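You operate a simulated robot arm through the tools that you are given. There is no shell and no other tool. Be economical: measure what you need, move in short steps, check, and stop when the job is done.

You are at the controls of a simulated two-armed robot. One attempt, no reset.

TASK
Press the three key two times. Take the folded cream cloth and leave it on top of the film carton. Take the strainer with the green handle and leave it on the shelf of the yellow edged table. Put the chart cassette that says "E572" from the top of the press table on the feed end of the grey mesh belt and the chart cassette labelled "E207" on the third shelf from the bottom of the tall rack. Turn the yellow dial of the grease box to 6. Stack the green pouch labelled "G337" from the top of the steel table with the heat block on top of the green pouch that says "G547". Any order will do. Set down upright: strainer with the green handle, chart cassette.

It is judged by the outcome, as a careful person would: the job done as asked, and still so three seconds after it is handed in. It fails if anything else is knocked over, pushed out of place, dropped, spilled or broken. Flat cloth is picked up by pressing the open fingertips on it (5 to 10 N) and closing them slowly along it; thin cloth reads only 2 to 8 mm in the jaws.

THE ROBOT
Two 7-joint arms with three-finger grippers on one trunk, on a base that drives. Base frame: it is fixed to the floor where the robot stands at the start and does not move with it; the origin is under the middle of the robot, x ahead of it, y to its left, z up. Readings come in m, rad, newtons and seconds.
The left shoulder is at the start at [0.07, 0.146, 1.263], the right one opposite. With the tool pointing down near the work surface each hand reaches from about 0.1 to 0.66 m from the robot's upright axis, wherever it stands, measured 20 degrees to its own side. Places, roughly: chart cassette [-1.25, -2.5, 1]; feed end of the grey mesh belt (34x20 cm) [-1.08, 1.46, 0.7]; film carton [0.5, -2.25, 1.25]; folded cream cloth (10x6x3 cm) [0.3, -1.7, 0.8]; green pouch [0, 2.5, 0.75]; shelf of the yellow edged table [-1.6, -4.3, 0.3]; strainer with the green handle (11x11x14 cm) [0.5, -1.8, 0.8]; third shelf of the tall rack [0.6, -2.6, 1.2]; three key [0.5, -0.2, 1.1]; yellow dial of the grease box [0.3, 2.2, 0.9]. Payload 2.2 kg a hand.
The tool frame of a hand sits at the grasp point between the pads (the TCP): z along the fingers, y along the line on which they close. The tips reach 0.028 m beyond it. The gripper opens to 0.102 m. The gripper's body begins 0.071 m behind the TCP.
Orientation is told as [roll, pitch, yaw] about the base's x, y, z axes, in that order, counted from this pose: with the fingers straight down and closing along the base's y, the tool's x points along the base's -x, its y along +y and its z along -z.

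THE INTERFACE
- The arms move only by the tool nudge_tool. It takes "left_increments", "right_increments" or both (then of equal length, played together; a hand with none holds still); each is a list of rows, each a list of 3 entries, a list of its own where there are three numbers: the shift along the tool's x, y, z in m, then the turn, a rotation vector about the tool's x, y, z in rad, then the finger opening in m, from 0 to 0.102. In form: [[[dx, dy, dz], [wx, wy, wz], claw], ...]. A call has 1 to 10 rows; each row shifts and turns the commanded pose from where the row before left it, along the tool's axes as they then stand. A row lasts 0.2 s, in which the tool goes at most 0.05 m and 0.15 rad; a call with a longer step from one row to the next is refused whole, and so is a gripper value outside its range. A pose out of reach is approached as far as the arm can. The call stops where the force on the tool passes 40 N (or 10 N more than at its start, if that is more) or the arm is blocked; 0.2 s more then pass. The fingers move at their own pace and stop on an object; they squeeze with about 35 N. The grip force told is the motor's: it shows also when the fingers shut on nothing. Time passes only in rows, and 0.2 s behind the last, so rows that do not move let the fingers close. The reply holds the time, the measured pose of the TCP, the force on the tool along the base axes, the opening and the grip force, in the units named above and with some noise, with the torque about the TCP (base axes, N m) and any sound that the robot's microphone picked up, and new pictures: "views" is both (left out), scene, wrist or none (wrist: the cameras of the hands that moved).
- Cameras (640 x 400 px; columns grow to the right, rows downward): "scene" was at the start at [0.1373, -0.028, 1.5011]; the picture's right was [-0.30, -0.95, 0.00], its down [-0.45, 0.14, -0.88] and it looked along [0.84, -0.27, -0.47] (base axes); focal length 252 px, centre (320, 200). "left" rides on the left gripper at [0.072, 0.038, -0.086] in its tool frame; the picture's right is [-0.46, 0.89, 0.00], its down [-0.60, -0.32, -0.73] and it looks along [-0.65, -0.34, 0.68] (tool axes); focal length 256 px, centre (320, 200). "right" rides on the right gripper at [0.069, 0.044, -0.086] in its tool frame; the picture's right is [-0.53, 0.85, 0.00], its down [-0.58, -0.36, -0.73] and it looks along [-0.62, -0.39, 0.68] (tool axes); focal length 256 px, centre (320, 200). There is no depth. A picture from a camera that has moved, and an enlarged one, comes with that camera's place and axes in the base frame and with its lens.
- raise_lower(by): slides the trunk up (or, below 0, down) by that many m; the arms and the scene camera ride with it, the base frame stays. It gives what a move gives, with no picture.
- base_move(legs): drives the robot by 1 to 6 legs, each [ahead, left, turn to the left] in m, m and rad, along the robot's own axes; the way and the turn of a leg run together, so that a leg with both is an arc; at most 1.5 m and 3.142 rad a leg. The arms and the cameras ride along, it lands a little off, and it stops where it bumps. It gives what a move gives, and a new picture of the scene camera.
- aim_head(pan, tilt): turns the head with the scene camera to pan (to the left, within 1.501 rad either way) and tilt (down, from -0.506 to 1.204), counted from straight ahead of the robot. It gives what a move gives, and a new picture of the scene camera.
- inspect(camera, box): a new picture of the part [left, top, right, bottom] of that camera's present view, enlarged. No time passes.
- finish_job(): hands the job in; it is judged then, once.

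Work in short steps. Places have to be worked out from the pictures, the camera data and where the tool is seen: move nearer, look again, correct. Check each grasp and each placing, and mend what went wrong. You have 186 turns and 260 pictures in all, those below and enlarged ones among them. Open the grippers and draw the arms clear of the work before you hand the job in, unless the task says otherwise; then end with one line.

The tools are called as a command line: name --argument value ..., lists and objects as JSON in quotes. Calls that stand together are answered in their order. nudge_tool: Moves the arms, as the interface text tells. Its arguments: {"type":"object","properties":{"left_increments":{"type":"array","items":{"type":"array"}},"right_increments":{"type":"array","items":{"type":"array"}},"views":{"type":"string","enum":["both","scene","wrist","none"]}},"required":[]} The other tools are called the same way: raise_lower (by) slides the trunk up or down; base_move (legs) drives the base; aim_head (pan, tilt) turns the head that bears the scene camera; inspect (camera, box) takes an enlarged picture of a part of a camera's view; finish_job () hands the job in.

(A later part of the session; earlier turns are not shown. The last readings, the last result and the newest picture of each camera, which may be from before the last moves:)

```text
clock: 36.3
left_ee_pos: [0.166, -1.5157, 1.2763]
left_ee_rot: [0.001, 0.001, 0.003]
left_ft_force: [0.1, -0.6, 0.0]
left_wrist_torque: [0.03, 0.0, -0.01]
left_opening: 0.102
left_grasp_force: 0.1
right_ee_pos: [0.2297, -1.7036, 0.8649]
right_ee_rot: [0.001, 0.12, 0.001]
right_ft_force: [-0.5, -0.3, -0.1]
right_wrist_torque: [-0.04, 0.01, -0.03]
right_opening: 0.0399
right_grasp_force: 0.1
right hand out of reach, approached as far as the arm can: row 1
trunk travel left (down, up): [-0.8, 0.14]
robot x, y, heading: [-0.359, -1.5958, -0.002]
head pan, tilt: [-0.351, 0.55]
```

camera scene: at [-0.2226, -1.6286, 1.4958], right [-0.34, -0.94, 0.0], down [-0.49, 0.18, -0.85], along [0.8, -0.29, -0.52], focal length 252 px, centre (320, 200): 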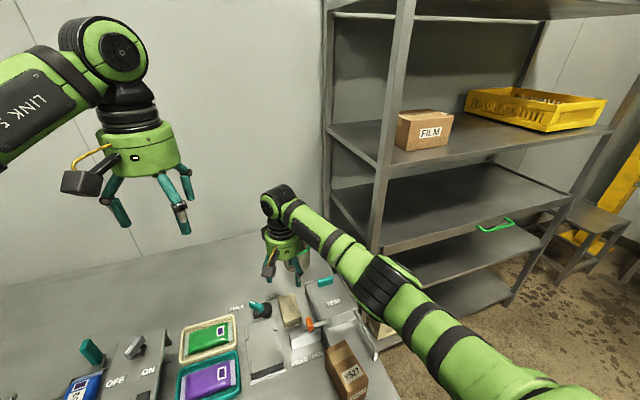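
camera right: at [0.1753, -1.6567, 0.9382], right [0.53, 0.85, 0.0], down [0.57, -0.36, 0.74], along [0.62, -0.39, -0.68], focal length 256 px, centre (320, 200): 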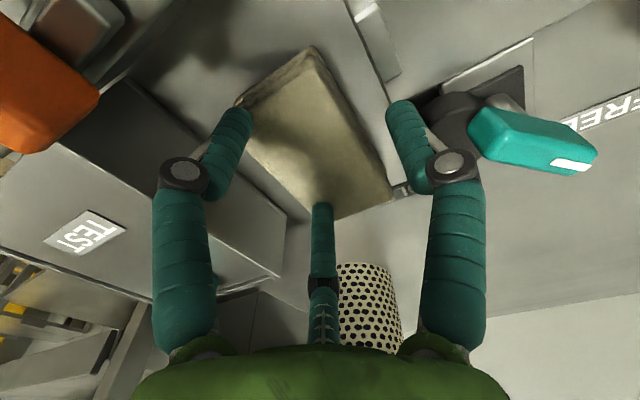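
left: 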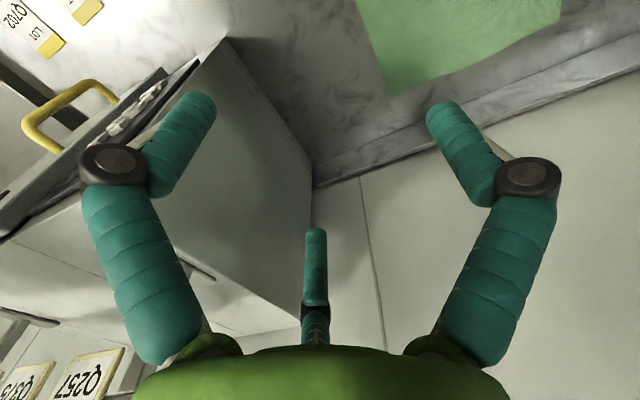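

Not in contact yet; I press a bit further.

nudge_tool --right_increments '[[[0, 0, 0.004], [0, 0, 0], 0.04], [[0, 0, 0.004], [0, 0, 0], 0.04]]' --views "wrist"

```text
clock: 36.9
left_ee_pos: [0.1628, -1.514, 1.2784]
left_ee_rot: [0.0, -0.003, 0.001]
left_ft_force: [-0.3, 0.4, -0.5]
left_wrist_torque: [-0.02, 0.02, -0.03]
left_opening: 0.1023
left_grasp_force: 0.0
right_ee_pos: [0.2249, -1.7038, 0.8592]
right_ee_rot: [-0.001, 0.111, 0.003]
right_ft_force: [1.1, -0.5, 9.6]
right_wrist_torque: [-0.13, -0.38, 0.0]
right_opening: 0.0408
right_grasp_force: 0.7
trunk travel left (down, up): [-0.8, 0.14]
robot x, y, heading: [-0.3597, -1.5979, -0.002]
head pan, tilt: [-0.351, 0.55]
camera right: at [0.167, -1.6613, 0.9527], right [0.53, 0.85, -0.06], down [0.66, -0.36, 0.66], along [0.54, -0.39, -0.75], focal length 256 px, centre (320, 200)
```

right: 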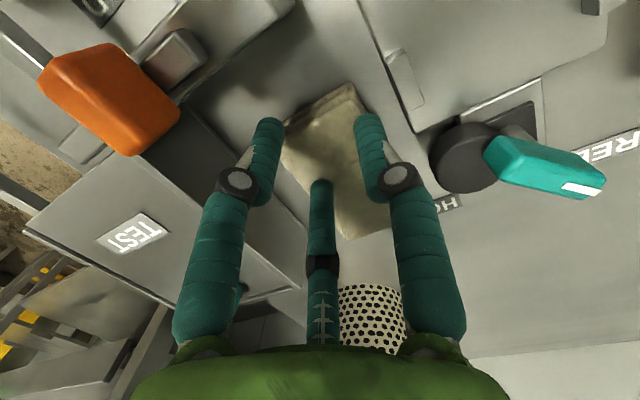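

The centre of pressure is now at about [+0.036, -0.012]: the hand really has three fingers (one at tool +y, two at ±120°). I lift, level the hand, open wide and re-place it so that the +y finger drops between tab and knob and the other two pass the right edge.

nudge_tool --right_increments '[[[0, 0, -0.03], [0, 0, 0], 0.04], [[0, 0, 0], [0, -0.114, 0], 0.1], [[-0.0126, -0.008, 0], [0, 0, 0], 0.1], [[0, 0, 0.004], [0, 0, 0], 0.1]]' --views "wrist"

```text
clock: 37.9
left_ee_pos: [0.1651, -1.5159, 1.2768]
left_ee_rot: [0.0, 0.0, 0.001]
left_ft_force: [-0.3, 0.7, -0.3]
left_wrist_torque: [0.0, -0.05, 0.03]
left_opening: 0.1019
left_grasp_force: 0.1
right_ee_pos: [0.2579, -1.7044, 0.8768]
right_ee_rot: [0.0, 0.006, 0.0]
right_ft_force: [0.3, -0.3, -1.1]
right_wrist_torque: [-0.03, 0.01, 0.02]
right_opening: 0.0998
right_grasp_force: 0.1
right hand out of reach, approached as far as the arm can: row 2, 3
trunk travel left (down, up): [-0.8, 0.14]
robot x, y, heading: [-0.3595, -1.5954, 0.001]
head pan, tilt: [-0.351, 0.55]
camera right: at [0.1883, -1.6617, 0.9627], right [0.53, 0.85, 0.0], down [0.58, -0.36, 0.73], along [0.62, -0.39, -0.69], focal length 256 px, centre (320, 200)
```

right: 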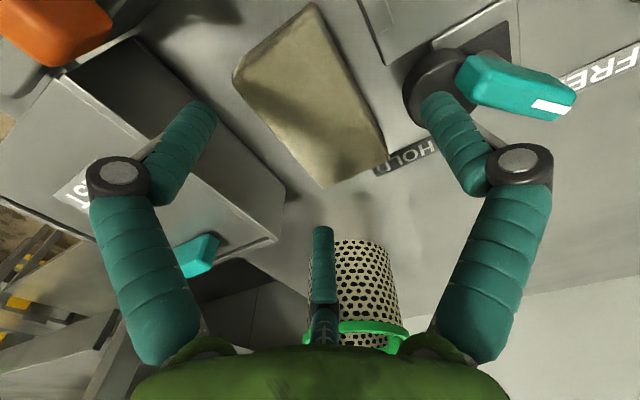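

I correct to [0.2385, -1.713] at this height and check alignment before going down.

nudge_tool --right_increments '[[[0.01, -0.004, 0], [0, 0, 0], 0.1], [[0.0095, -0.0046, 0], [0, 0, 0], 0.1], [[0, 0, 0.008], [0, 0, 0], 0.1]]' --views "wrist"

inspect --camera "scene" --box '[240, 260, 320, 340]'

```text
clock: 38.7
left_ee_pos: [0.1659, -1.5157, 1.2767]
left_ee_rot: [0.002, 0.0, 0.001]
left_ft_force: [0.1, 0.0, 0.7]
left_wrist_torque: [-0.02, -0.04, -0.01]
left_opening: 0.1021
left_grasp_force: 0.0
right_ee_pos: [0.2545, -1.711, 0.8634]
right_ee_rot: [0.0, 0.005, 0.0]
right_ft_force: [-0.2, 0.8, 0.5]
right_wrist_torque: [0.01, 0.01, 0.03]
right_opening: 0.1001
right_grasp_force: 0.1
right hand out of reach, approached as far as the arm can: row 1, 2
trunk travel left (down, up): [-0.8, 0.14]
robot x, y, heading: [-0.359, -1.5966, -0.001]
head pan, tilt: [-0.351, 0.55]
camera right: at [0.1853, -1.6676, 0.9491], right [0.53, 0.85, 0.0], down [0.58, -0.36, 0.73], along [0.61, -0.39, -0.69], focal length 256 px, centre (320, 200)
```

right: 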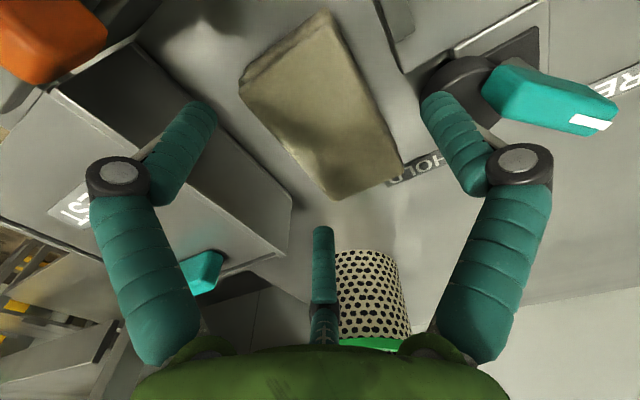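

```text
5.00 times, centred on (280, 300) of scene
camera zoom: at [-0.2231, -1.6288, 1.4958], right [-0.34, -0.94, 0.0], down [-0.49, 0.18, -0.85], along [0.8, -0.29, -0.52], focal length 1262 px, centre (520, -300)
```

zoom: 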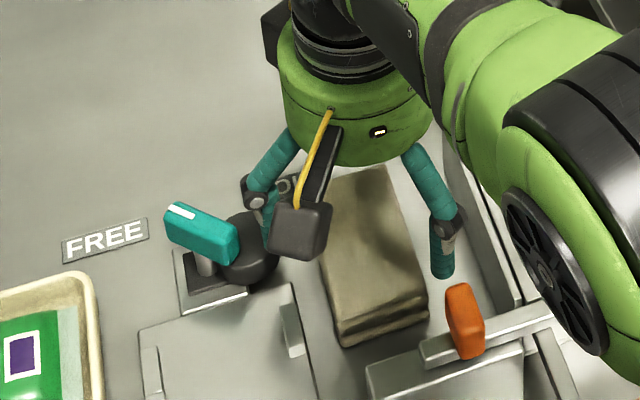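

Commanded x still overshoots the reach limit; I pull back 2 cm more.

nudge_tool --right_increments '[[[0.012, -0.002, -0.01], [0, 0, 0], 0.1], [[0.012, 0, 0], [0, 0, 0], 0.1], [[0, 0, 0], [0, 0, 0], 0.1]]' --views "wrist"

```text
clock: 39.5
left_ee_pos: [0.1656, -1.5151, 1.2765]
left_ee_rot: [0.0, -0.001, 0.002]
left_ft_force: [-0.1, -0.3, 0.8]
left_wrist_torque: [0.01, 0.0, 0.02]
left_opening: 0.102
left_grasp_force: 0.1
right_ee_pos: [0.2518, -1.7079, 0.8658]
right_ee_rot: [0.0, 0.007, 0.001]
right_ft_force: [-0.2, -0.1, -0.8]
right_wrist_torque: [-0.01, -0.01, -0.03]
right_opening: 0.1002
right_grasp_force: 0.0
right hand out of reach, approached as far as the arm can: row 1, 2
trunk travel left (down, up): [-0.8, 0.14]
robot x, y, heading: [-0.3551, -1.5983, 0.003]
head pan, tilt: [-0.351, 0.55]
camera right: at [0.1833, -1.6653, 0.952], right [0.53, 0.85, 0.0], down [0.58, -0.36, 0.73], along [0.61, -0.39, -0.69], focal length 256 px, centre (320, 200)
```

right: 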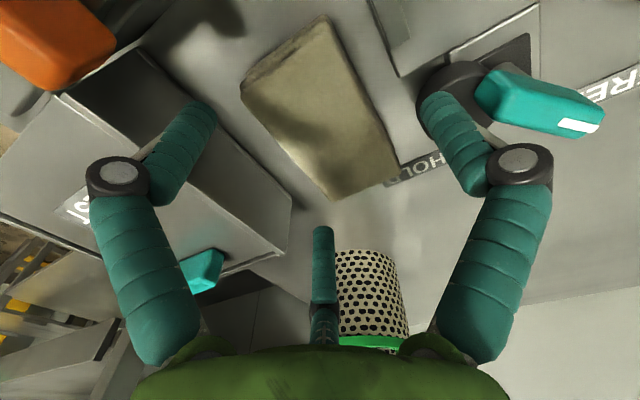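

The arm seems stuck in an awkward configuration. I raise the hand 15 cm and pull it back to untangle it.

nudge_tool --right_increments '[[[0, 0, -0.04], [0, 0, 0], 0.1], [[0, 0, -0.04], [0, 0, 0], 0.1], [[0.03, 0, -0.03], [0, 0, 0], 0.1], [[0.03, 0, -0.03], [0, 0, 0], 0.1], [[0, 0, 0], [0, 0, 0], 0.1]]' --views "scene"

```text
clock: 40.7
left_ee_pos: [0.1663, -1.5152, 1.2753]
left_ee_rot: [0.002, 0.001, 0.002]
left_ft_force: [-0.3, -0.1, 0.7]
left_wrist_torque: [-0.02, -0.01, 0.01]
left_opening: 0.102
left_grasp_force: 0.0
right_ee_pos: [0.276, -1.6916, 0.993]
right_ee_rot: [0.0, 0.007, 0.0]
right_ft_force: [0.0, 0.4, -0.7]
right_wrist_torque: [-0.03, -0.01, 0.0]
right_opening: 0.1
right_grasp_force: 0.1
right hand out of reach, approached as far as the arm can: row 1, 2, 3, 4
trunk travel left (down, up): [-0.8, 0.14]
robot x, y, heading: [-0.3602, -1.5974, -0.001]
head pan, tilt: [-0.351, 0.55]
camera scene: at [-0.2233, -1.6286, 1.4958], right [-0.34, -0.94, 0.0], down [-0.49, 0.18, -0.85], along [0.8, -0.29, -0.52], focal length 252 px, centre (320, 200)
```

scene: 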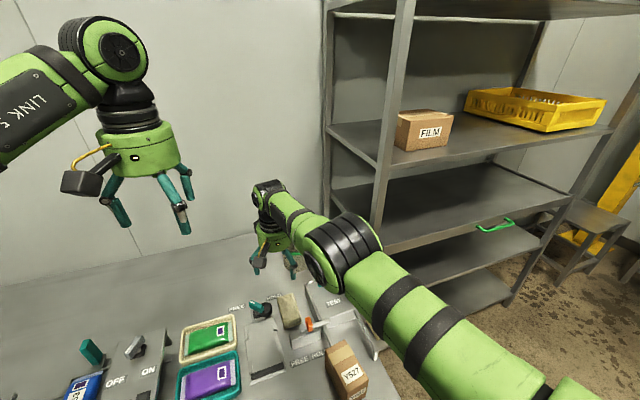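

I keep pulling the hand back and up in larger steps to recover the bent-elbow posture.

nudge_tool --right_increments '[[[0.04, -0.02, -0.02], [0, 0, 0], 0.1], [[0.04, -0.02, -0.02], [0, 0, 0], 0.1], [[0.0, -0.02, -0.04], [0, 0, 0], 0.1], [[0, -0.02, -0.04], [0, 0, 0], 0.1], [[0, -0.02, -0.04], [0, 0, 0], 0.1], [[0, 0, -0.04], [0, 0, 0], 0.1], [[0, 0, 0], [0, 0, 0], 0.1]]' --views "scene"

```text
clock: 42.3
left_ee_pos: [0.1659, -1.5166, 1.2761]
left_ee_rot: [-0.001, 0.0, 0.002]
left_ft_force: [1.2, 0.0, -0.4]
left_wrist_torque: [0.02, 0.0, -0.01]
left_opening: 0.1021
left_grasp_force: 0.0
right_ee_pos: [0.2753, -1.7723, 1.1768]
right_ee_rot: [-0.001, 0.009, 0.0]
right_ft_force: [0.3, 0.3, 0.1]
right_wrist_torque: [0.02, 0.02, 0.0]
right_opening: 0.0999
right_grasp_force: 0.0
right hand out of reach, approached as far as the arm can: row 1, 2, 3, 6
trunk travel left (down, up): [-0.8, 0.14]
robot x, y, heading: [-0.3563, -1.5968, 0.0]
head pan, tilt: [-0.351, 0.55]
camera scene: at [-0.2234, -1.6281, 1.4958], right [-0.34, -0.94, 0.0], down [-0.49, 0.18, -0.85], along [0.8, -0.29, -0.52], focal length 252 px, centre (320, 200)
```

scene: 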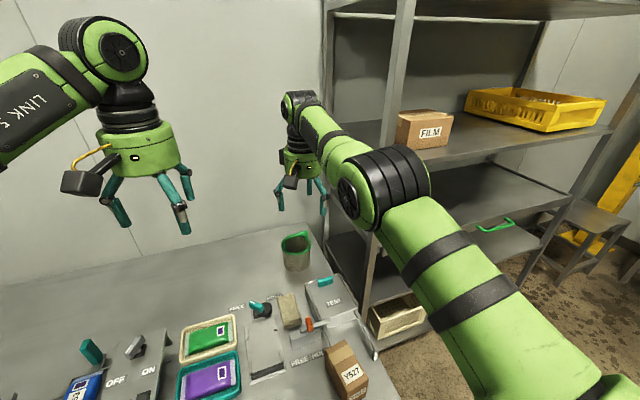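

Still limited; I move the hand outward to its own side and up, toward the posture it had at the start.

nudge_tool --right_increments '[[[0.0, -0.03, -0.03], [0, 0, 0], 0.1], [[0.0, -0.03, -0.03], [0, 0, 0], 0.1], [[0.0, -0.03, -0.03], [0, 0, 0], 0.1], [[0.0, -0.03, -0.03], [0, 0, 0], 0.1], [[0.0, 0, -0.03], [0, 0, 0], 0.1], [[0, 0, 0], [0, 0, 0], 0.1]]' --views "none"

```text
clock: 43.7
left_ee_pos: [0.1675, -1.516, 1.277]
left_ee_rot: [0.0, 0.001, 0.0]
left_ft_force: [0.0, 0.7, -0.2]
left_wrist_torque: [0.01, 0.0, 0.01]
left_opening: 0.1021
left_grasp_force: 0.2
right_ee_pos: [0.2377, -1.8825, 1.2846]
right_ee_rot: [-0.001, 0.006, 0.003]
right_ft_force: [-0.3, 0.4, -0.5]
right_wrist_torque: [0.0, -0.01, -0.02]
right_opening: 0.1001
right_grasp_force: 0.1
right hand out of reach, approached as far as the arm can: row 1, 2, 3, 4, 5
trunk travel left (down, up): [-0.8, 0.14]
robot x, y, heading: [-0.352, -1.5964, -0.001]
head pan, tilt: [-0.351, 0.55]
```

I try yawing the hand, in case a wrist joint is at its stop.

nudge_tool --right_increments '[[[0, 0, 0], [0, 0, 0.15], 0.1], [[0, 0, 0], [0, 0, 0.15], 0.1], [[0, 0, 0], [0, 0, 0.15], 0.1], [[0, 0, 0], [0, 0, 0], 0.1]]' --views "scene"

```text
clock: 44.7
left_ee_pos: [0.1649, -1.5145, 1.2771]
left_ee_rot: [0.001, 0.001, 0.001]
left_ft_force: [-0.4, 0.9, -1.2]
left_wrist_torque: [-0.01, -0.01, -0.01]
left_opening: 0.1021
left_grasp_force: 0.1
right_ee_pos: [0.2379, -1.8823, 1.2855]
right_ee_rot: [-0.002, 0.004, -0.451]
right_ft_force: [0.4, 0.1, 0.7]
right_wrist_torque: [-0.01, 0.02, 0.02]
right_opening: 0.0999
right_grasp_force: 0.0
trunk travel left (down, up): [-0.8, 0.14]
robot x, y, heading: [-0.3595, -1.5955, -0.001]
head pan, tilt: [-0.351, 0.55]
camera scene: at [-0.2234, -1.6284, 1.4958], right [-0.34, -0.94, 0.0], down [-0.49, 0.18, -0.85], along [0.8, -0.29, -0.52], focal length 252 px, centre (320, 200)
```

scene: 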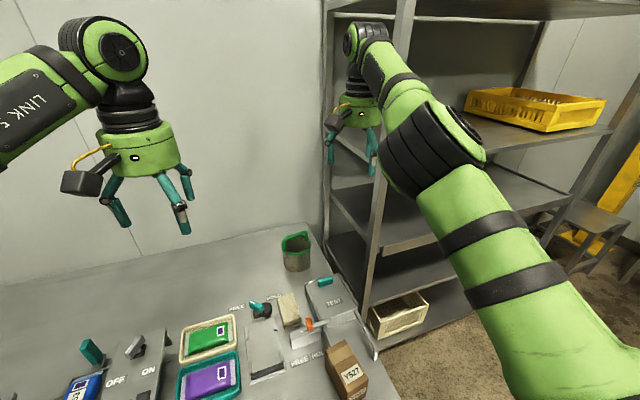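

Yaw moved freely. I try moving back again with this yaw.

nudge_tool --right_increments '[[[0.036, 0.017, 0], [0, 0, 0], 0.1], [[0.036, 0.017, 0], [0, 0, 0], 0.1], [[0, 0, 0], [0, 0, 0], 0.1]]' --views "none"

```text
clock: 45.5
left_ee_pos: [0.1656, -1.5152, 1.2761]
left_ee_rot: [-0.001, 0.0, 0.003]
left_ft_force: [-0.1, -0.2, 0.8]
left_wrist_torque: [0.02, -0.04, 0.01]
left_opening: 0.1021
left_grasp_force: 0.1
right_ee_pos: [0.2372, -1.8397, 1.2949]
right_ee_rot: [-0.002, 0.008, -0.448]
right_ft_force: [0.3, -0.2, 0.0]
right_wrist_torque: [0.0, 0.02, 0.0]
right_opening: 0.0999
right_grasp_force: 0.1
right hand out of reach, approached as far as the arm can: row 1, 2
trunk travel left (down, up): [-0.8, 0.14]
robot x, y, heading: [-0.3604, -1.5957, 0.003]
head pan, tilt: [-0.351, 0.55]
```

x is blocked. I pitch the fingers forward (as for the key, from which the arm came back well), retreat, then level again.

nudge_tool --right_increments '[[[0, 0, 0], [0, 0, -0.15], 0.1], [[0, 0, 0], [0, 0, -0.15], 0.1], [[0, 0, 0], [0, 0, -0.148], 0.1], [[0, 0, 0], [0, -0.15, 0], 0.1], [[0, 0, 0], [0, -0.15, 0], 0.1], [[0, 0, 0], [0, -0.15, 0], 0.1], [[0, 0, 0], [0, -0.15, 0], 0.1], [[0, 0, 0], [0, -0.15, 0], 0.1], [[0, 0, 0], [0, -0.15, 0], 0.1], [[0, 0, 0], [0, 0, 0], 0.1]]' --views "scene"

```text
clock: 47.7
left_ee_pos: [0.1655, -1.5162, 1.2764]
left_ee_rot: [0.0, -0.001, 0.001]
left_ft_force: [-0.5, -0.4, -0.4]
left_wrist_torque: [-0.01, -0.02, 0.0]
left_opening: 0.1018
left_grasp_force: 0.1
right_ee_pos: [0.3527, -1.8474, 1.3837]
right_ee_rot: [-0.002, -0.688, -0.001]
right_ft_force: [-0.5, -0.1, -0.2]
right_wrist_torque: [0.03, -0.05, 0.0]
right_opening: 0.0998
right_grasp_force: 0.0
right hand out of reach, approached as far as the arm can: row 4, 5, 6, 7, 8, 9
trunk travel left (down, up): [-0.8, 0.14]
robot x, y, heading: [-0.3592, -1.5949, 0.002]
head pan, tilt: [-0.351, 0.55]
camera scene: at [-0.2234, -1.6283, 1.4958], right [-0.34, -0.94, 0.0], down [-0.49, 0.18, -0.85], along [0.8, -0.29, -0.52], focal length 252 px, centre (320, 200)
```

scene: 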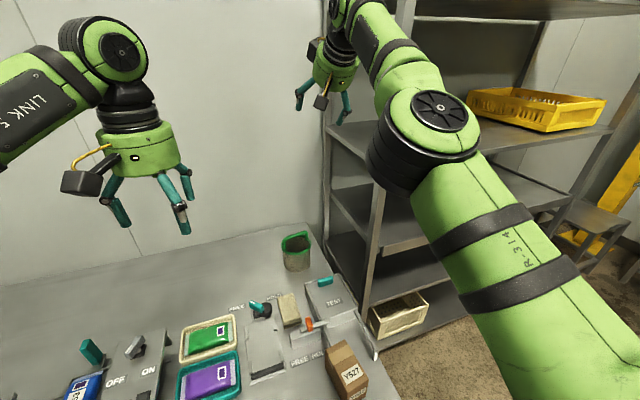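

To untangle safely I back the base 0.5 m away from the bench and rack first.

base_move --legs '[[-0.5, 0.15, 0]]'

nudge_tool --right_increments '[[[0, 0, 0], [0, 0.15, 0], 0.1], [[0, 0, 0], [0, 0.15, 0], 0.1], [[0, 0, 0], [0, 0.15, 0], 0.1], [[0, 0, 0], [0, 0.15, 0], 0.1], [[0, -0.04, 0], [0, 0.085, 0], 0.1], [[0, -0.04, 0], [0, 0, 0], 0.1], [[0, -0.04, 0], [0, 0, 0], 0.1], [[0, -0.04, 0], [0, 0, 0], 0.1], [[0, -0.04, 0], [0, 0, 0], 0.1], [[0, -0.04, 0], [0, 0, 0], 0.1]]' --views "scene"

```text
clock: 50.7
left_ee_pos: [-0.3281, -1.3679, 1.2754]
left_ee_rot: [-0.002, 0.004, -0.003]
left_ft_force: [0.1, -0.7, 0.0]
left_wrist_torque: [0.01, 0.02, 0.03]
left_opening: 0.1019
left_grasp_force: 0.1
right_ee_pos: [-0.1446, -1.6994, 1.3809]
right_ee_rot: [-0.001, -0.684, -0.004]
right_ft_force: [0.6, -0.4, 1.2]
right_wrist_torque: [0.01, 0.01, 0.0]
right_opening: 0.1
right_grasp_force: 0.0
trunk travel left (down, up): [-0.8, 0.14]
robot x, y, heading: [-0.8559, -1.4473, -0.011]
head pan, tilt: [-0.351, 0.55]
camera scene: at [-0.7189, -1.4794, 1.4956], right [-0.35, -0.94, 0.0], down [-0.49, 0.18, -0.85], along [0.8, -0.3, -0.52], focal length 252 px, centre (320, 200)
```

scene: 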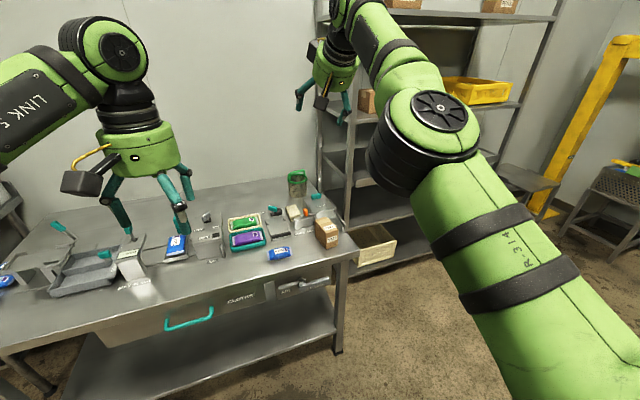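

```text
clock: 52.9
left_ee_pos: [-0.3313, -1.3702, 1.276]
left_ee_rot: [0.003, -0.001, -0.003]
left_ft_force: [-0.1, -0.1, 0.4]
left_wrist_torque: [0.02, -0.02, 0.0]
left_opening: 0.102
left_grasp_force: 0.0
right_ee_pos: [-0.3098, -1.8759, 1.3064]
right_ee_rot: [0.002, -0.004, -0.003]
right_ft_force: [0.5, -0.2, 0.5]
right_wrist_torque: [-0.01, -0.03, 0.0]
right_opening: 0.1001
right_grasp_force: 0.0
right hand out of reach, approached as far as the arm can: row 1, 2, 3, 4, 5, 6, 7, 8, 9, 10
trunk travel left (down, up): [-0.8, 0.14]
robot x, y, heading: [-0.854, -1.4444, -0.006]
head pan, tilt: [-0.351, 0.55]
camera scene: at [-0.7218, -1.4812, 1.4958], right [-0.35, -0.94, 0.0], down [-0.49, 0.18, -0.85], along [0.8, -0.3, -0.52], focal length 252 px, centre (320, 200)
```

scene: 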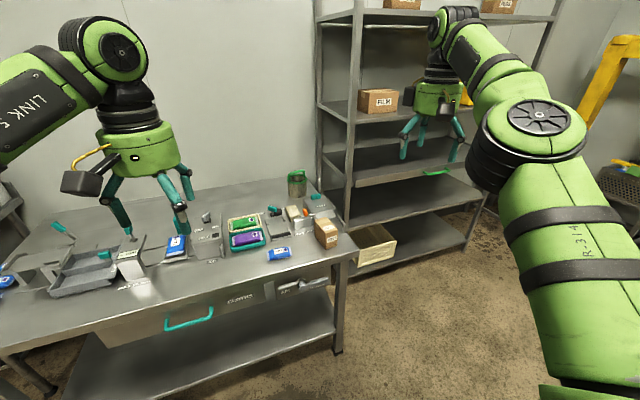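

Good overview; hand is out to its side. Now I try pulling it back towards the robot and inward.

nudge_tool --right_increments '[[[0.04, 0, 0.0], [0, 0, 0], 0.1], [[0.04, 0, 0.0], [0, 0, 0], 0.1], [[0.04, 0.0, 0], [0, 0, 0], 0.1], [[0.0, 0.03, -0.02], [0, 0, 0], 0.1], [[0.0, 0.03, -0.02], [0, 0, 0], 0.1], [[0, 0, 0], [0, 0, 0], 0.1]]' --views "none"

```text
clock: 54.3
left_ee_pos: [-0.3315, -1.3676, 1.2757]
left_ee_rot: [0.0, 0.002, -0.004]
left_ft_force: [-0.1, 0.5, 0.1]
left_wrist_torque: [0.05, -0.02, 0.01]
left_opening: 0.1018
left_grasp_force: 0.0
right_ee_pos: [-0.4301, -1.8134, 1.3474]
right_ee_rot: [0.002, 0.001, -0.006]
right_ft_force: [0.1, 0.3, 0.1]
right_wrist_torque: [0.02, 0.0, -0.02]
right_opening: 0.0998
right_grasp_force: 0.1
trunk travel left (down, up): [-0.8, 0.14]
robot x, y, heading: [-0.8563, -1.4453, -0.008]
head pan, tilt: [-0.351, 0.55]
```

The arm is back in its good posture. I lower the trunk 0.2 m for better reach and return to the bench.

raise_lower --by -0.2

base_move --legs '[[0.52, -0.07, 0.007]]'

```text
clock: 56.5
left_ee_pos: [-0.3305, -1.368, 1.0766]
left_ee_rot: [0.0, 0.001, -0.004]
left_ft_force: [0.1, 0.5, -0.3]
left_wrist_torque: [0.01, -0.01, 0.01]
left_opening: 0.1021
left_grasp_force: 0.1
right_ee_pos: [-0.4299, -1.8113, 1.1474]
right_ee_rot: [-0.001, -0.001, -0.004]
right_ft_force: [0.7, 0.4, 0.3]
right_wrist_torque: [-0.01, 0.0, -0.04]
right_opening: 0.1
right_grasp_force: 0.0
trunk travel left (down, up): [-0.6, 0.34]
robot x, y, heading: [-0.8594, -1.4456, -0.009]
head pan, tilt: [-0.351, 0.55]
```

```text
clock: 59.5
left_ee_pos: [0.1824, -1.4315, 1.0773]
left_ee_rot: [0.0, 0.001, 0.009]
left_ft_force: [0.4, -0.3, 1.2]
left_wrist_torque: [-0.01, 0.02, -0.03]
left_opening: 0.102
left_grasp_force: 0.0
right_ee_pos: [0.0868, -1.877, 1.1481]
right_ee_rot: [-0.001, -0.004, 0.006]
right_ft_force: [-0.5, -0.5, 0.5]
right_wrist_torque: [-0.02, -0.01, 0.02]
right_opening: 0.0998
right_grasp_force: 0.1
trunk travel left (down, up): [-0.6, 0.34]
robot x, y, heading: [-0.3481, -1.5147, 0.006]
head pan, tilt: [-0.351, 0.55]
camera scene: at [-0.2064, -1.5471, 1.2959], right [-0.34, -0.94, 0.0], down [-0.49, 0.18, -0.85], along [0.8, -0.29, -0.52], focal length 252 px, centre (320, 200)
```

scene: 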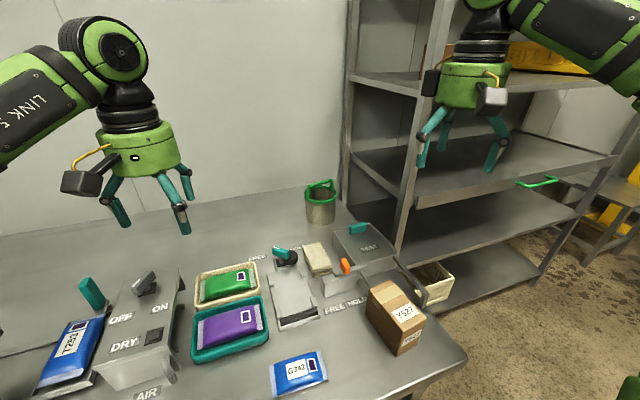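

I bring the right hand over the cloth at [0.238, -1.713], first in the plane, then down to z≈0.93.

nudge_tool --right_increments '[[[-0.03, 0.033, 0.0], [0, 0, 0], 0.1], [[-0.03, 0.033, 0.0], [0, 0, 0], 0.1], [[-0.03, 0.033, 0.0], [0, 0, 0], 0.1], [[-0.03, 0.033, 0.02], [0, 0, 0], 0.1], [[-0.03, 0.032, 0.02], [0, 0, 0], 0.1], [[0, 0, 0.045], [0, 0, 0], 0.1], [[0, 0, 0.045], [0, 0, 0], 0.1], [[0, 0, 0.045], [0, 0, 0], 0.1], [[0, 0, 0.043], [0, 0, 0], 0.1]]' --views "wrist"

```text
clock: 61.5
left_ee_pos: [0.184, -1.4331, 1.0755]
left_ee_rot: [0.001, 0.002, 0.009]
left_ft_force: [-0.4, 0.0, 0.6]
left_wrist_torque: [-0.03, 0.02, -0.01]
left_opening: 0.102
left_grasp_force: 0.1
right_ee_pos: [0.2378, -1.712, 0.9282]
right_ee_rot: [0.002, -0.001, 0.006]
right_ft_force: [1.2, 0.0, -0.1]
right_wrist_torque: [0.02, 0.0, 0.03]
right_opening: 0.1
right_grasp_force: 0.0
trunk travel left (down, up): [-0.6, 0.34]
robot x, y, heading: [-0.3392, -1.5168, 0.014]
head pan, tilt: [-0.351, 0.55]
camera right: at [0.1685, -1.6707, 1.014], right [0.53, 0.85, 0.0], down [0.58, -0.36, 0.73], along [0.62, -0.39, -0.68], focal length 256 px, centre (320, 200)
```

right: 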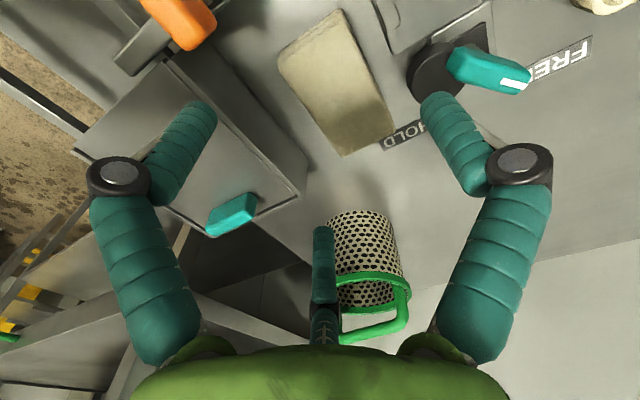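

Reached without trouble. I descend to just above the cloth (tips ≈ 0.845).

nudge_tool --right_increments '[[[0, -0.001, 0.03], [0, 0, 0], 0.1], [[0, 0, 0.025], [0, 0, 0], 0.1]]' --views "wrist"

inspect --camera "scene" --box '[270, 210, 370, 310]'

```text
clock: 62.1
left_ee_pos: [0.1835, -1.4324, 1.0772]
left_ee_rot: [0.0, -0.002, 0.008]
left_ft_force: [-0.2, -0.2, 0.4]
left_wrist_torque: [-0.01, -0.02, 0.01]
left_opening: 0.1023
left_grasp_force: 0.1
right_ee_pos: [0.236, -1.7146, 0.8732]
right_ee_rot: [0.0, -0.001, 0.005]
right_ft_force: [0.1, 0.1, -0.3]
right_wrist_torque: [0.05, -0.01, 0.0]
right_opening: 0.1
right_grasp_force: 0.1
trunk travel left (down, up): [-0.6, 0.34]
robot x, y, heading: [-0.34, -1.5167, 0.003]
head pan, tilt: [-0.351, 0.55]
camera right: at [0.1678, -1.6717, 0.9585], right [0.53, 0.85, 0.0], down [0.58, -0.36, 0.73], along [0.62, -0.39, -0.68], focal length 256 px, centre (320, 200)
```

right: 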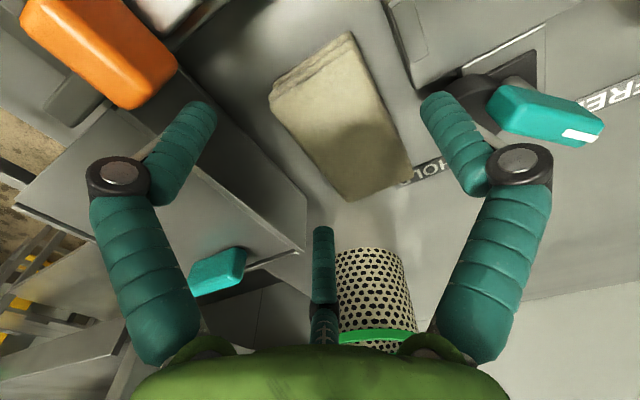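

```text
4.00 times, centred on (320, 260) of scene
camera zoom: at [-0.2057, -1.5472, 1.2958], right [-0.34, -0.94, 0.0], down [-0.49, 0.18, -0.85], along [0.8, -0.29, -0.52], focal length 1010 px, centre (320, -40)
```

zoom: 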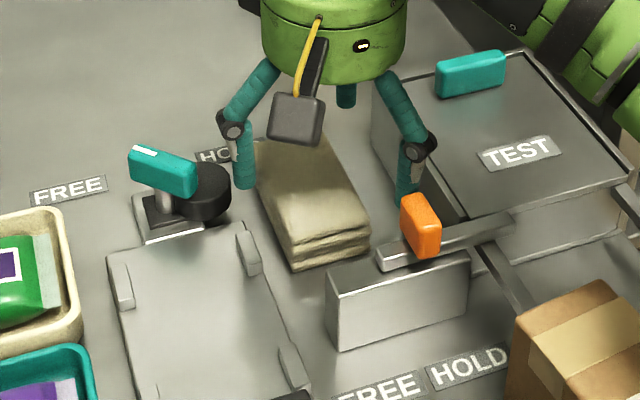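

Finger A is between knob and cloth, finger B behind the lever bar, both clear. I descend in 8 mm rows.

nudge_tool --right_increments '[[[-0.002, 0, 0.01], [0, 0, 0], 0.1], [[0, 0, 0.008], [0, 0, 0], 0.1], [[0, 0, 0.008], [0, 0, 0], 0.1], [[0, 0, 0.004], [0, 0, 0], 0.1]]' --views "wrist"

```text
clock: 63.1
left_ee_pos: [0.1826, -1.4312, 1.077]
left_ee_rot: [0.0, 0.001, 0.007]
left_ft_force: [-0.2, 0.1, -0.6]
left_wrist_torque: [-0.01, 0.02, 0.01]
left_opening: 0.1021
left_grasp_force: 0.0
right_ee_pos: [0.2394, -1.713, 0.8448]
right_ee_rot: [0.001, -0.001, 0.005]
right_ft_force: [-0.1, 0.5, -0.2]
right_wrist_torque: [0.0, -0.04, -0.01]
right_opening: 0.0999
right_grasp_force: 0.0
trunk travel left (down, up): [-0.6, 0.34]
robot x, y, heading: [-0.344, -1.519, 0.005]
head pan, tilt: [-0.351, 0.55]
camera right: at [0.1701, -1.6711, 0.9297], right [0.53, 0.85, 0.0], down [0.58, -0.36, 0.73], along [0.62, -0.39, -0.68], focal length 256 px, centre (320, 200)
```

right: 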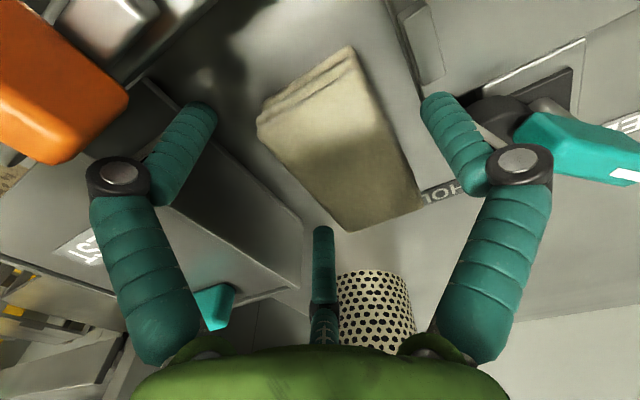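

No contact at tip z≈0.817, cloth straddled. I close gradually.

nudge_tool --right_increments '[[[0, 0, 0.003], [0, 0, 0], 0.085], [[0, 0, 0], [0, 0, 0], 0.07], [[0, 0, 0], [0, 0, 0], 0.06], [[0, 0, 0], [0, 0, 0], 0.05], [[0, 0, 0], [0, 0, 0], 0.04], [[0, 0, 0], [0, 0, 0], 0.03]]' --views "wrist"

```text
clock: 64.5
left_ee_pos: [0.1834, -1.4312, 1.0767]
left_ee_rot: [0.0, -0.001, 0.01]
left_ft_force: [-0.4, 0.8, 0.1]
left_wrist_torque: [0.0, -0.01, 0.0]
left_opening: 0.102
left_grasp_force: 0.0
right_ee_pos: [0.239, -1.7127, 0.843]
right_ee_rot: [0.001, -0.001, 0.005]
right_ft_force: [1.0, 1.0, 3.5]
right_wrist_torque: [0.1, -0.09, -0.11]
right_opening: 0.0732
right_grasp_force: 34.9
trunk travel left (down, up): [-0.6, 0.34]
robot x, y, heading: [-0.3418, -1.5184, 0.008]
head pan, tilt: [-0.351, 0.55]
camera right: at [0.1697, -1.6708, 0.9274], right [0.53, 0.85, 0.0], down [0.58, -0.36, 0.73], along [0.62, -0.39, -0.68], focal length 256 px, centre (320, 200)
```

right: 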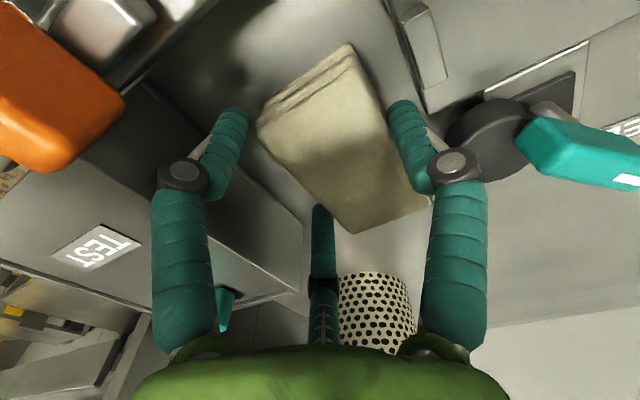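

Gripped at 73 mm (35 N), exactly what three fingers on a 55 mm block give. I lift straight up.

nudge_tool --right_increments '[[[0, 0, -0.02], [0, 0, 0], 0.03], [[0, 0, -0.03], [0, 0, 0], 0.03], [[0, 0, -0.04], [0, 0, 0], 0.03], [[0, 0, -0.04], [0, 0, 0], 0.03]]' --views "both"

```text
clock: 65.5
left_ee_pos: [0.1817, -1.4315, 1.0767]
left_ee_rot: [-0.002, -0.001, 0.009]
left_ft_force: [-0.1, 0.6, 0.4]
left_wrist_torque: [-0.03, -0.04, 0.01]
left_opening: 0.1018
left_grasp_force: 0.1
right_ee_pos: [0.2385, -1.7142, 0.9705]
right_ee_rot: [-0.001, -0.001, 0.005]
right_ft_force: [0.3, 0.0, -0.1]
right_wrist_torque: [0.0, -0.01, 0.0]
right_opening: 0.0712
right_grasp_force: 34.4
trunk travel left (down, up): [-0.6, 0.34]
robot x, y, heading: [-0.3433, -1.5172, 0.003]
head pan, tilt: [-0.351, 0.55]
camera scene: at [-0.207, -1.5464, 1.2958], right [-0.34, -0.94, 0.0], down [-0.49, 0.18, -0.85], along [0.8, -0.29, -0.52], focal length 252 px, centre (320, 200)
camera right: at [0.1691, -1.6713, 1.0567], right [0.53, 0.85, 0.0], down [0.58, -0.36, 0.73], along [0.62, -0.39, -0.68], focal length 256 px, centre (320, 200)
```

scene: 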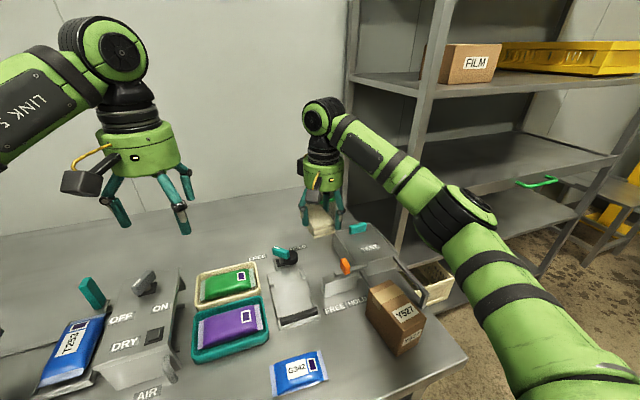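
right: 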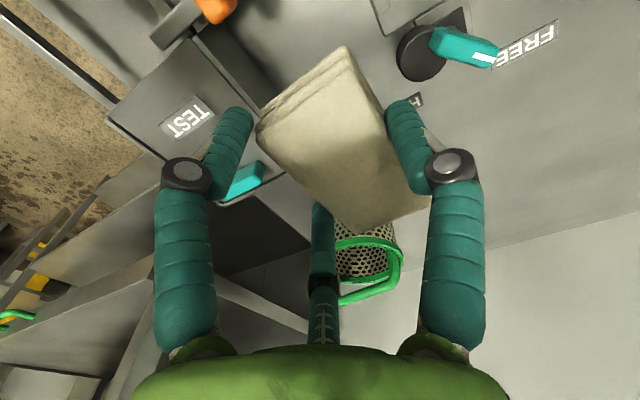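

Cloth is lifted securely. I raise the trunk 0.3 m, back away, and drive to the right to stand before the rack and view the carton.

raise_lower --by 0.3

base_move --legs '[[-0.5, 0, 0], [0, -0.7, 0]]'

aim_head --pan 0.0 --tilt 0.25

```text
clock: 68.5
left_ee_pos: [0.1816, -1.4319, 1.376]
left_ee_rot: [0.001, 0.0, 0.008]
left_ft_force: [0.0, -0.9, 1.0]
left_wrist_torque: [-0.01, 0.06, 0.02]
left_opening: 0.1021
left_grasp_force: 0.1
right_ee_pos: [0.24, -1.7142, 1.2718]
right_ee_rot: [0.0, 0.0, 0.006]
right_ft_force: [0.4, -0.2, -0.7]
right_wrist_torque: [0.0, 0.01, 0.02]
right_opening: 0.0699
right_grasp_force: 35.2
trunk travel left (down, up): [-0.9, 0.04]
robot x, y, heading: [-0.3452, -1.5146, 0.008]
head pan, tilt: [-0.351, 0.55]
```

```text
clock: 73.0
left_ee_pos: [-0.3083, -1.6379, 1.3786]
left_ee_rot: [-0.002, -0.006, 0.02]
left_ft_force: [0.0, -1.0, 1.2]
left_wrist_torque: [0.05, -0.1, 0.02]
left_opening: 0.1024
left_grasp_force: 0.1
right_ee_pos: [-0.2479, -1.9207, 1.2722]
right_ee_rot: [0.001, -0.005, 0.016]
right_ft_force: [-0.2, 0.1, 0.8]
right_wrist_torque: [0.07, -0.07, 0.04]
right_opening: 0.0689
right_grasp_force: 35.3
trunk travel left (down, up): [-0.9, 0.04]
robot x, y, heading: [-0.8253, -1.7271, 0.012]
head pan, tilt: [-0.351, 0.55]
stopped in leg 2: the robot was blocked; the commanded pose is now the measured one
camera scene: at [-0.6968, -1.7575, 1.5965], right [-0.33, -0.94, 0.0], down [-0.49, 0.17, -0.86], along [0.81, -0.28, -0.52], focal length 252 px, centre (320, 200)
```

scene: 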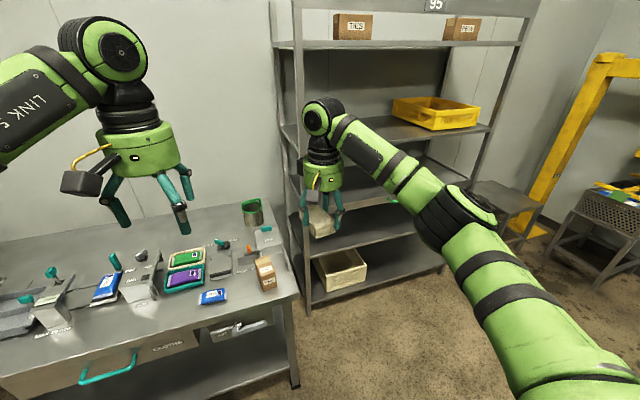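

```text
clock: 73.8
left_ee_pos: [-0.3028, -1.6403, 1.3769]
left_ee_rot: [0.003, -0.001, 0.018]
left_ft_force: [0.7, -1.2, -0.5]
left_wrist_torque: [0.06, -0.02, 0.02]
left_opening: 0.102
left_grasp_force: 0.0
right_ee_pos: [-0.2421, -1.9229, 1.2704]
right_ee_rot: [0.001, -0.003, 0.016]
right_ft_force: [-0.8, -0.4, -0.1]
right_wrist_torque: [0.03, 0.0, -0.01]
right_opening: 0.0685
right_grasp_force: 34.9
trunk travel left (down, up): [-0.9, 0.04]
robot x, y, heading: [-0.8231, -1.7283, 0.011]
head pan, tilt: [0.0, 0.25]
camera scene: at [-0.6818, -1.7298, 1.6236], right [0.01, -1.0, 0.0], down [-0.25, 0.0, -0.97], along [0.97, 0.01, -0.25], focal length 252 px, centre (320, 200)
```

scene: 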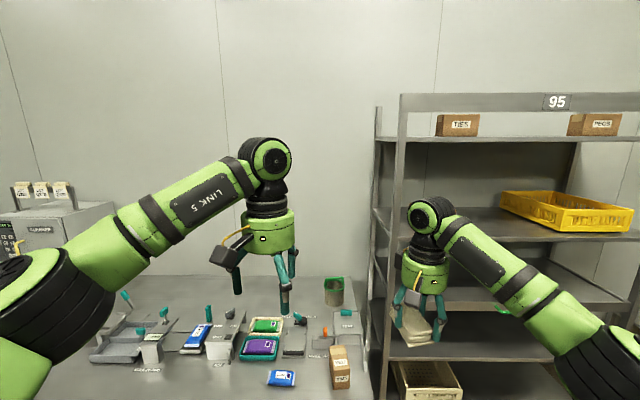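

Something at the right blocked the drive; I look there.

aim_head --pan -1.5 --tilt 0.7

```text
clock: 75.4
left_ee_pos: [-0.3, -1.6376, 1.3768]
left_ee_rot: [0.002, 0.001, 0.018]
left_ft_force: [0.0, 1.2, -0.4]
left_wrist_torque: [0.04, 0.02, -0.01]
left_opening: 0.102
left_grasp_force: 0.2
right_ee_pos: [-0.2417, -1.9189, 1.2713]
right_ee_rot: [0.0, -0.001, 0.016]
right_ft_force: [-0.2, -0.6, -0.4]
right_wrist_torque: [-0.01, -0.01, 0.01]
right_opening: 0.0682
right_grasp_force: 34.3
trunk travel left (down, up): [-0.9, 0.04]
robot x, y, heading: [-0.8243, -1.7265, 0.013]
head pan, tilt: [-1.499, 0.7]
camera scene: at [-0.7661, -1.8116, 1.5827], right [-1.0, -0.09, 0.0], down [-0.06, 0.64, -0.77], along [0.07, -0.76, -0.64], focal length 252 px, centre (320, 200)
```

scene: 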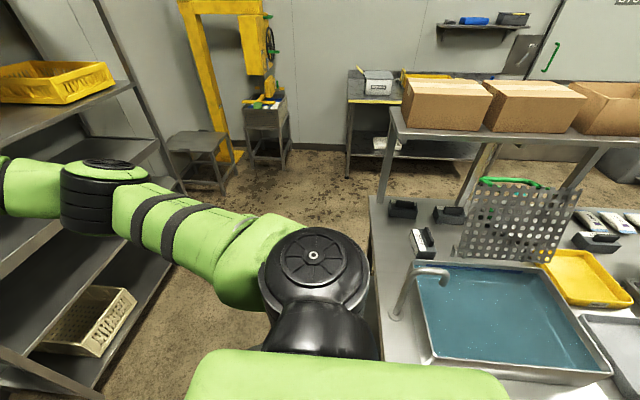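

The press table corner (edge x≈-0.9) was touched. I retract the right hand 14 cm, go ahead to x≈-0.45, then drive to the right along the aisle.

nudge_tool --right_increments '[[[0.04, -0.02, -0.02], [0, 0, 0], 0.03], [[0.04, -0.02, -0.02], [0, 0, 0], 0.03], [[0.04, -0.02, -0.02], [0, 0, 0], 0.03], [[0.03, 0, 0], [0, 0, 0], 0.03]]' --views "none"

base_move --legs '[[0.37, 0, -0.012], [0, -0.45, 0]]'

aim_head --pan 0.0 --tilt 0.25

```text
clock: 76.4
left_ee_pos: [-0.3034, -1.6375, 1.3766]
left_ee_rot: [0.0, -0.001, 0.019]
left_ft_force: [-0.5, 0.2, 0.1]
left_wrist_torque: [0.03, -0.02, 0.0]
left_opening: 0.1019
left_grasp_force: 0.1
right_ee_pos: [-0.3924, -1.9818, 1.3314]
right_ee_rot: [0.001, -0.003, 0.015]
right_ft_force: [-0.2, -0.3, -0.5]
right_wrist_torque: [-0.01, -0.01, 0.01]
right_opening: 0.0677
right_grasp_force: 35.3
trunk travel left (down, up): [-0.9, 0.04]
robot x, y, heading: [-0.8242, -1.73, 0.019]
head pan, tilt: [-1.499, 0.7]
```

```text
clock: 81.1
left_ee_pos: [0.0695, -2.0879, 1.3761]
left_ee_rot: [-0.004, 0.002, 0.009]
left_ft_force: [0.6, -0.9, -0.4]
left_wrist_torque: [-0.03, -0.02, 0.02]
left_opening: 0.1022
left_grasp_force: 0.0
right_ee_pos: [-0.0236, -2.4306, 1.3306]
right_ee_rot: [0.0, -0.003, 0.005]
right_ft_force: [-0.1, 0.1, -0.4]
right_wrist_torque: [-0.05, 0.0, 0.0]
right_opening: 0.067
right_grasp_force: 35.0
trunk travel left (down, up): [-0.9, 0.04]
robot x, y, heading: [-0.4543, -2.177, 0.004]
head pan, tilt: [-1.499, 0.7]
camera scene: at [-0.3974, -2.2566, 1.5828], right [-1.0, -0.08, 0.0], down [-0.05, 0.64, -0.77], along [0.06, -0.76, -0.64], focal length 252 px, centre (320, 200)
```

scene: 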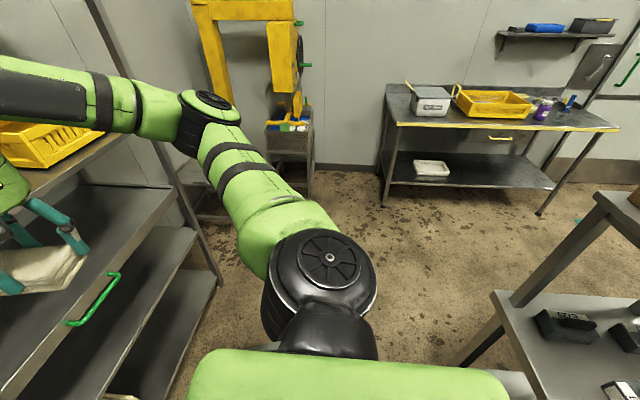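

```text
clock: 82.7
left_ee_pos: [0.0704, -2.0896, 1.3756]
left_ee_rot: [0.0, 0.003, 0.008]
left_ft_force: [0.5, 0.2, -0.2]
left_wrist_torque: [0.04, 0.0, 0.0]
left_opening: 0.1021
left_grasp_force: 0.0
right_ee_pos: [-0.0239, -2.4321, 1.3296]
right_ee_rot: [0.001, -0.001, 0.004]
right_ft_force: [0.3, 0.5, 0.4]
right_wrist_torque: [-0.01, 0.04, 0.01]
right_opening: 0.0665
right_grasp_force: 34.9
trunk travel left (down, up): [-0.9, 0.04]
robot x, y, heading: [-0.454, -2.1721, 0.003]
head pan, tilt: [0.0, 0.25]
camera scene: at [-0.3105, -2.1747, 1.6235], right [0.0, -1.0, 0.0], down [-0.25, 0.0, -0.97], along [0.97, 0.0, -0.25], focal length 252 px, centre (320, 200)
```

scene: 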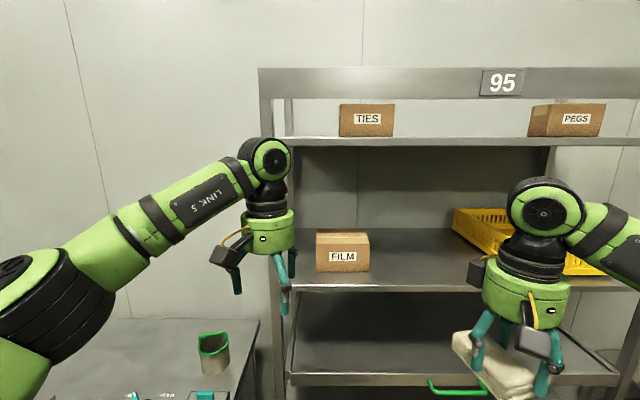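

Carton estimate: x 0.41–0.53, y -2.245±0.08, top z≈1.287; upper shelf underside ≈1.59. I plan a 45° forward-tilted placing. First I retract the left hand, then move the base closer.

nudge_tool --left_increments '[[[0.04, 0.02, 0], [0, 0, 0], 0.1], [[0.04, 0.02, 0], [0, 0, 0], 0.1], [[0.04, 0.02, 0], [0, 0, 0], 0.1], [[0.04, 0.02, 0], [0, 0, 0], 0.1]]' --views "none"

nudge_tool --right_increments '[[[0, 0.02, 0], [0, -0.15, 0], 0.03], [[0, 0.02, 0], [0, -0.15, 0], 0.03], [[0, 0.02, 0], [0, -0.15, 0], 0.03], [[0, 0.02, 0], [0, -0.15, 0], 0.03], [[0, 0, 0], [0, -0.15, 0], 0.03], [[0, 0, 0], [0, -0.035, 0], 0.03]]' --views "scene"

```text
clock: 83.7
left_ee_pos: [-0.0941, -2.0085, 1.3774]
left_ee_rot: [0.0, -0.001, 0.009]
left_ft_force: [-0.5, 0.5, -1.0]
left_wrist_torque: [-0.03, -0.04, -0.04]
left_opening: 0.1002
left_grasp_force: 0.0
right_ee_pos: [-0.0254, -2.4309, 1.3324]
right_ee_rot: [-0.001, -0.003, 0.005]
right_ft_force: [-1.1, 0.5, -0.4]
right_wrist_torque: [-0.02, -0.05, 0.0]
right_opening: 0.066
right_grasp_force: 35.7
trunk travel left (down, up): [-0.9, 0.04]
robot x, y, heading: [-0.4528, -2.173, 0.008]
head pan, tilt: [0.0, 0.25]
```

```text
clock: 85.1
left_ee_pos: [-0.0918, -2.0103, 1.377]
left_ee_rot: [0.001, 0.001, 0.009]
left_ft_force: [0.2, -0.2, -0.8]
left_wrist_torque: [0.01, -0.02, -0.01]
left_opening: 0.0999
left_grasp_force: 0.1
right_ee_pos: [-0.0237, -2.3533, 1.3312]
right_ee_rot: [0.002, -0.789, 0.003]
right_ft_force: [0.3, 0.9, -0.8]
right_wrist_torque: [0.03, 0.01, 0.03]
right_opening: 0.0657
right_grasp_force: 35.2
trunk travel left (down, up): [-0.9, 0.04]
robot x, y, heading: [-0.4517, -2.1728, 0.001]
head pan, tilt: [0.0, 0.25]
camera scene: at [-0.311, -2.1748, 1.6235], right [0.0, -1.0, 0.0], down [-0.25, 0.0, -0.97], along [0.97, 0.0, -0.25], focal length 252 px, centre (320, 200)
```

scene: 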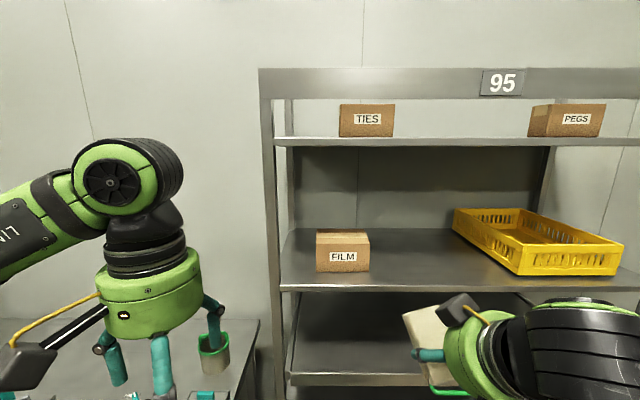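

The hand is pitched 45° with the cloth in it, no limits hit. I move the base 0.2 m ahead and 0.08 m to the right.

base_move --legs '[[0, -0.08, 0], [0.2, 0, 0]]'

```text
clock: 87.3
left_ee_pos: [0.1027, -2.0871, 1.3788]
left_ee_rot: [0.0, -0.004, 0.007]
left_ft_force: [-0.5, -1.0, -0.5]
left_wrist_torque: [0.01, -0.07, 0.02]
left_opening: 0.0998
left_grasp_force: 0.0
right_ee_pos: [0.1701, -2.4295, 1.3322]
right_ee_rot: [-0.002, -0.791, 0.006]
right_ft_force: [-0.7, 0.7, -1.2]
right_wrist_torque: [-0.01, -0.02, 0.0]
right_opening: 0.0655
right_grasp_force: 35.0
trunk travel left (down, up): [-0.9, 0.04]
robot x, y, heading: [-0.2578, -2.2518, 0.002]
head pan, tilt: [0.0, 0.25]
camera scene: at [-0.1178, -2.2515, 1.6241], right [0.0, -1.0, 0.0], down [-0.24, 0.0, -0.97], along [0.97, 0.0, -0.24], focal length 252 px, centre (320, 200)
```

scene: 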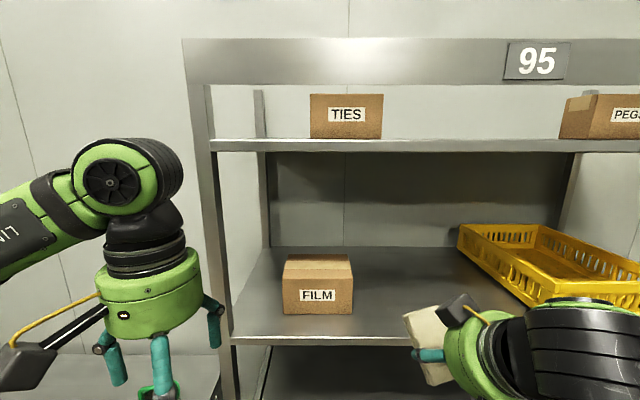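

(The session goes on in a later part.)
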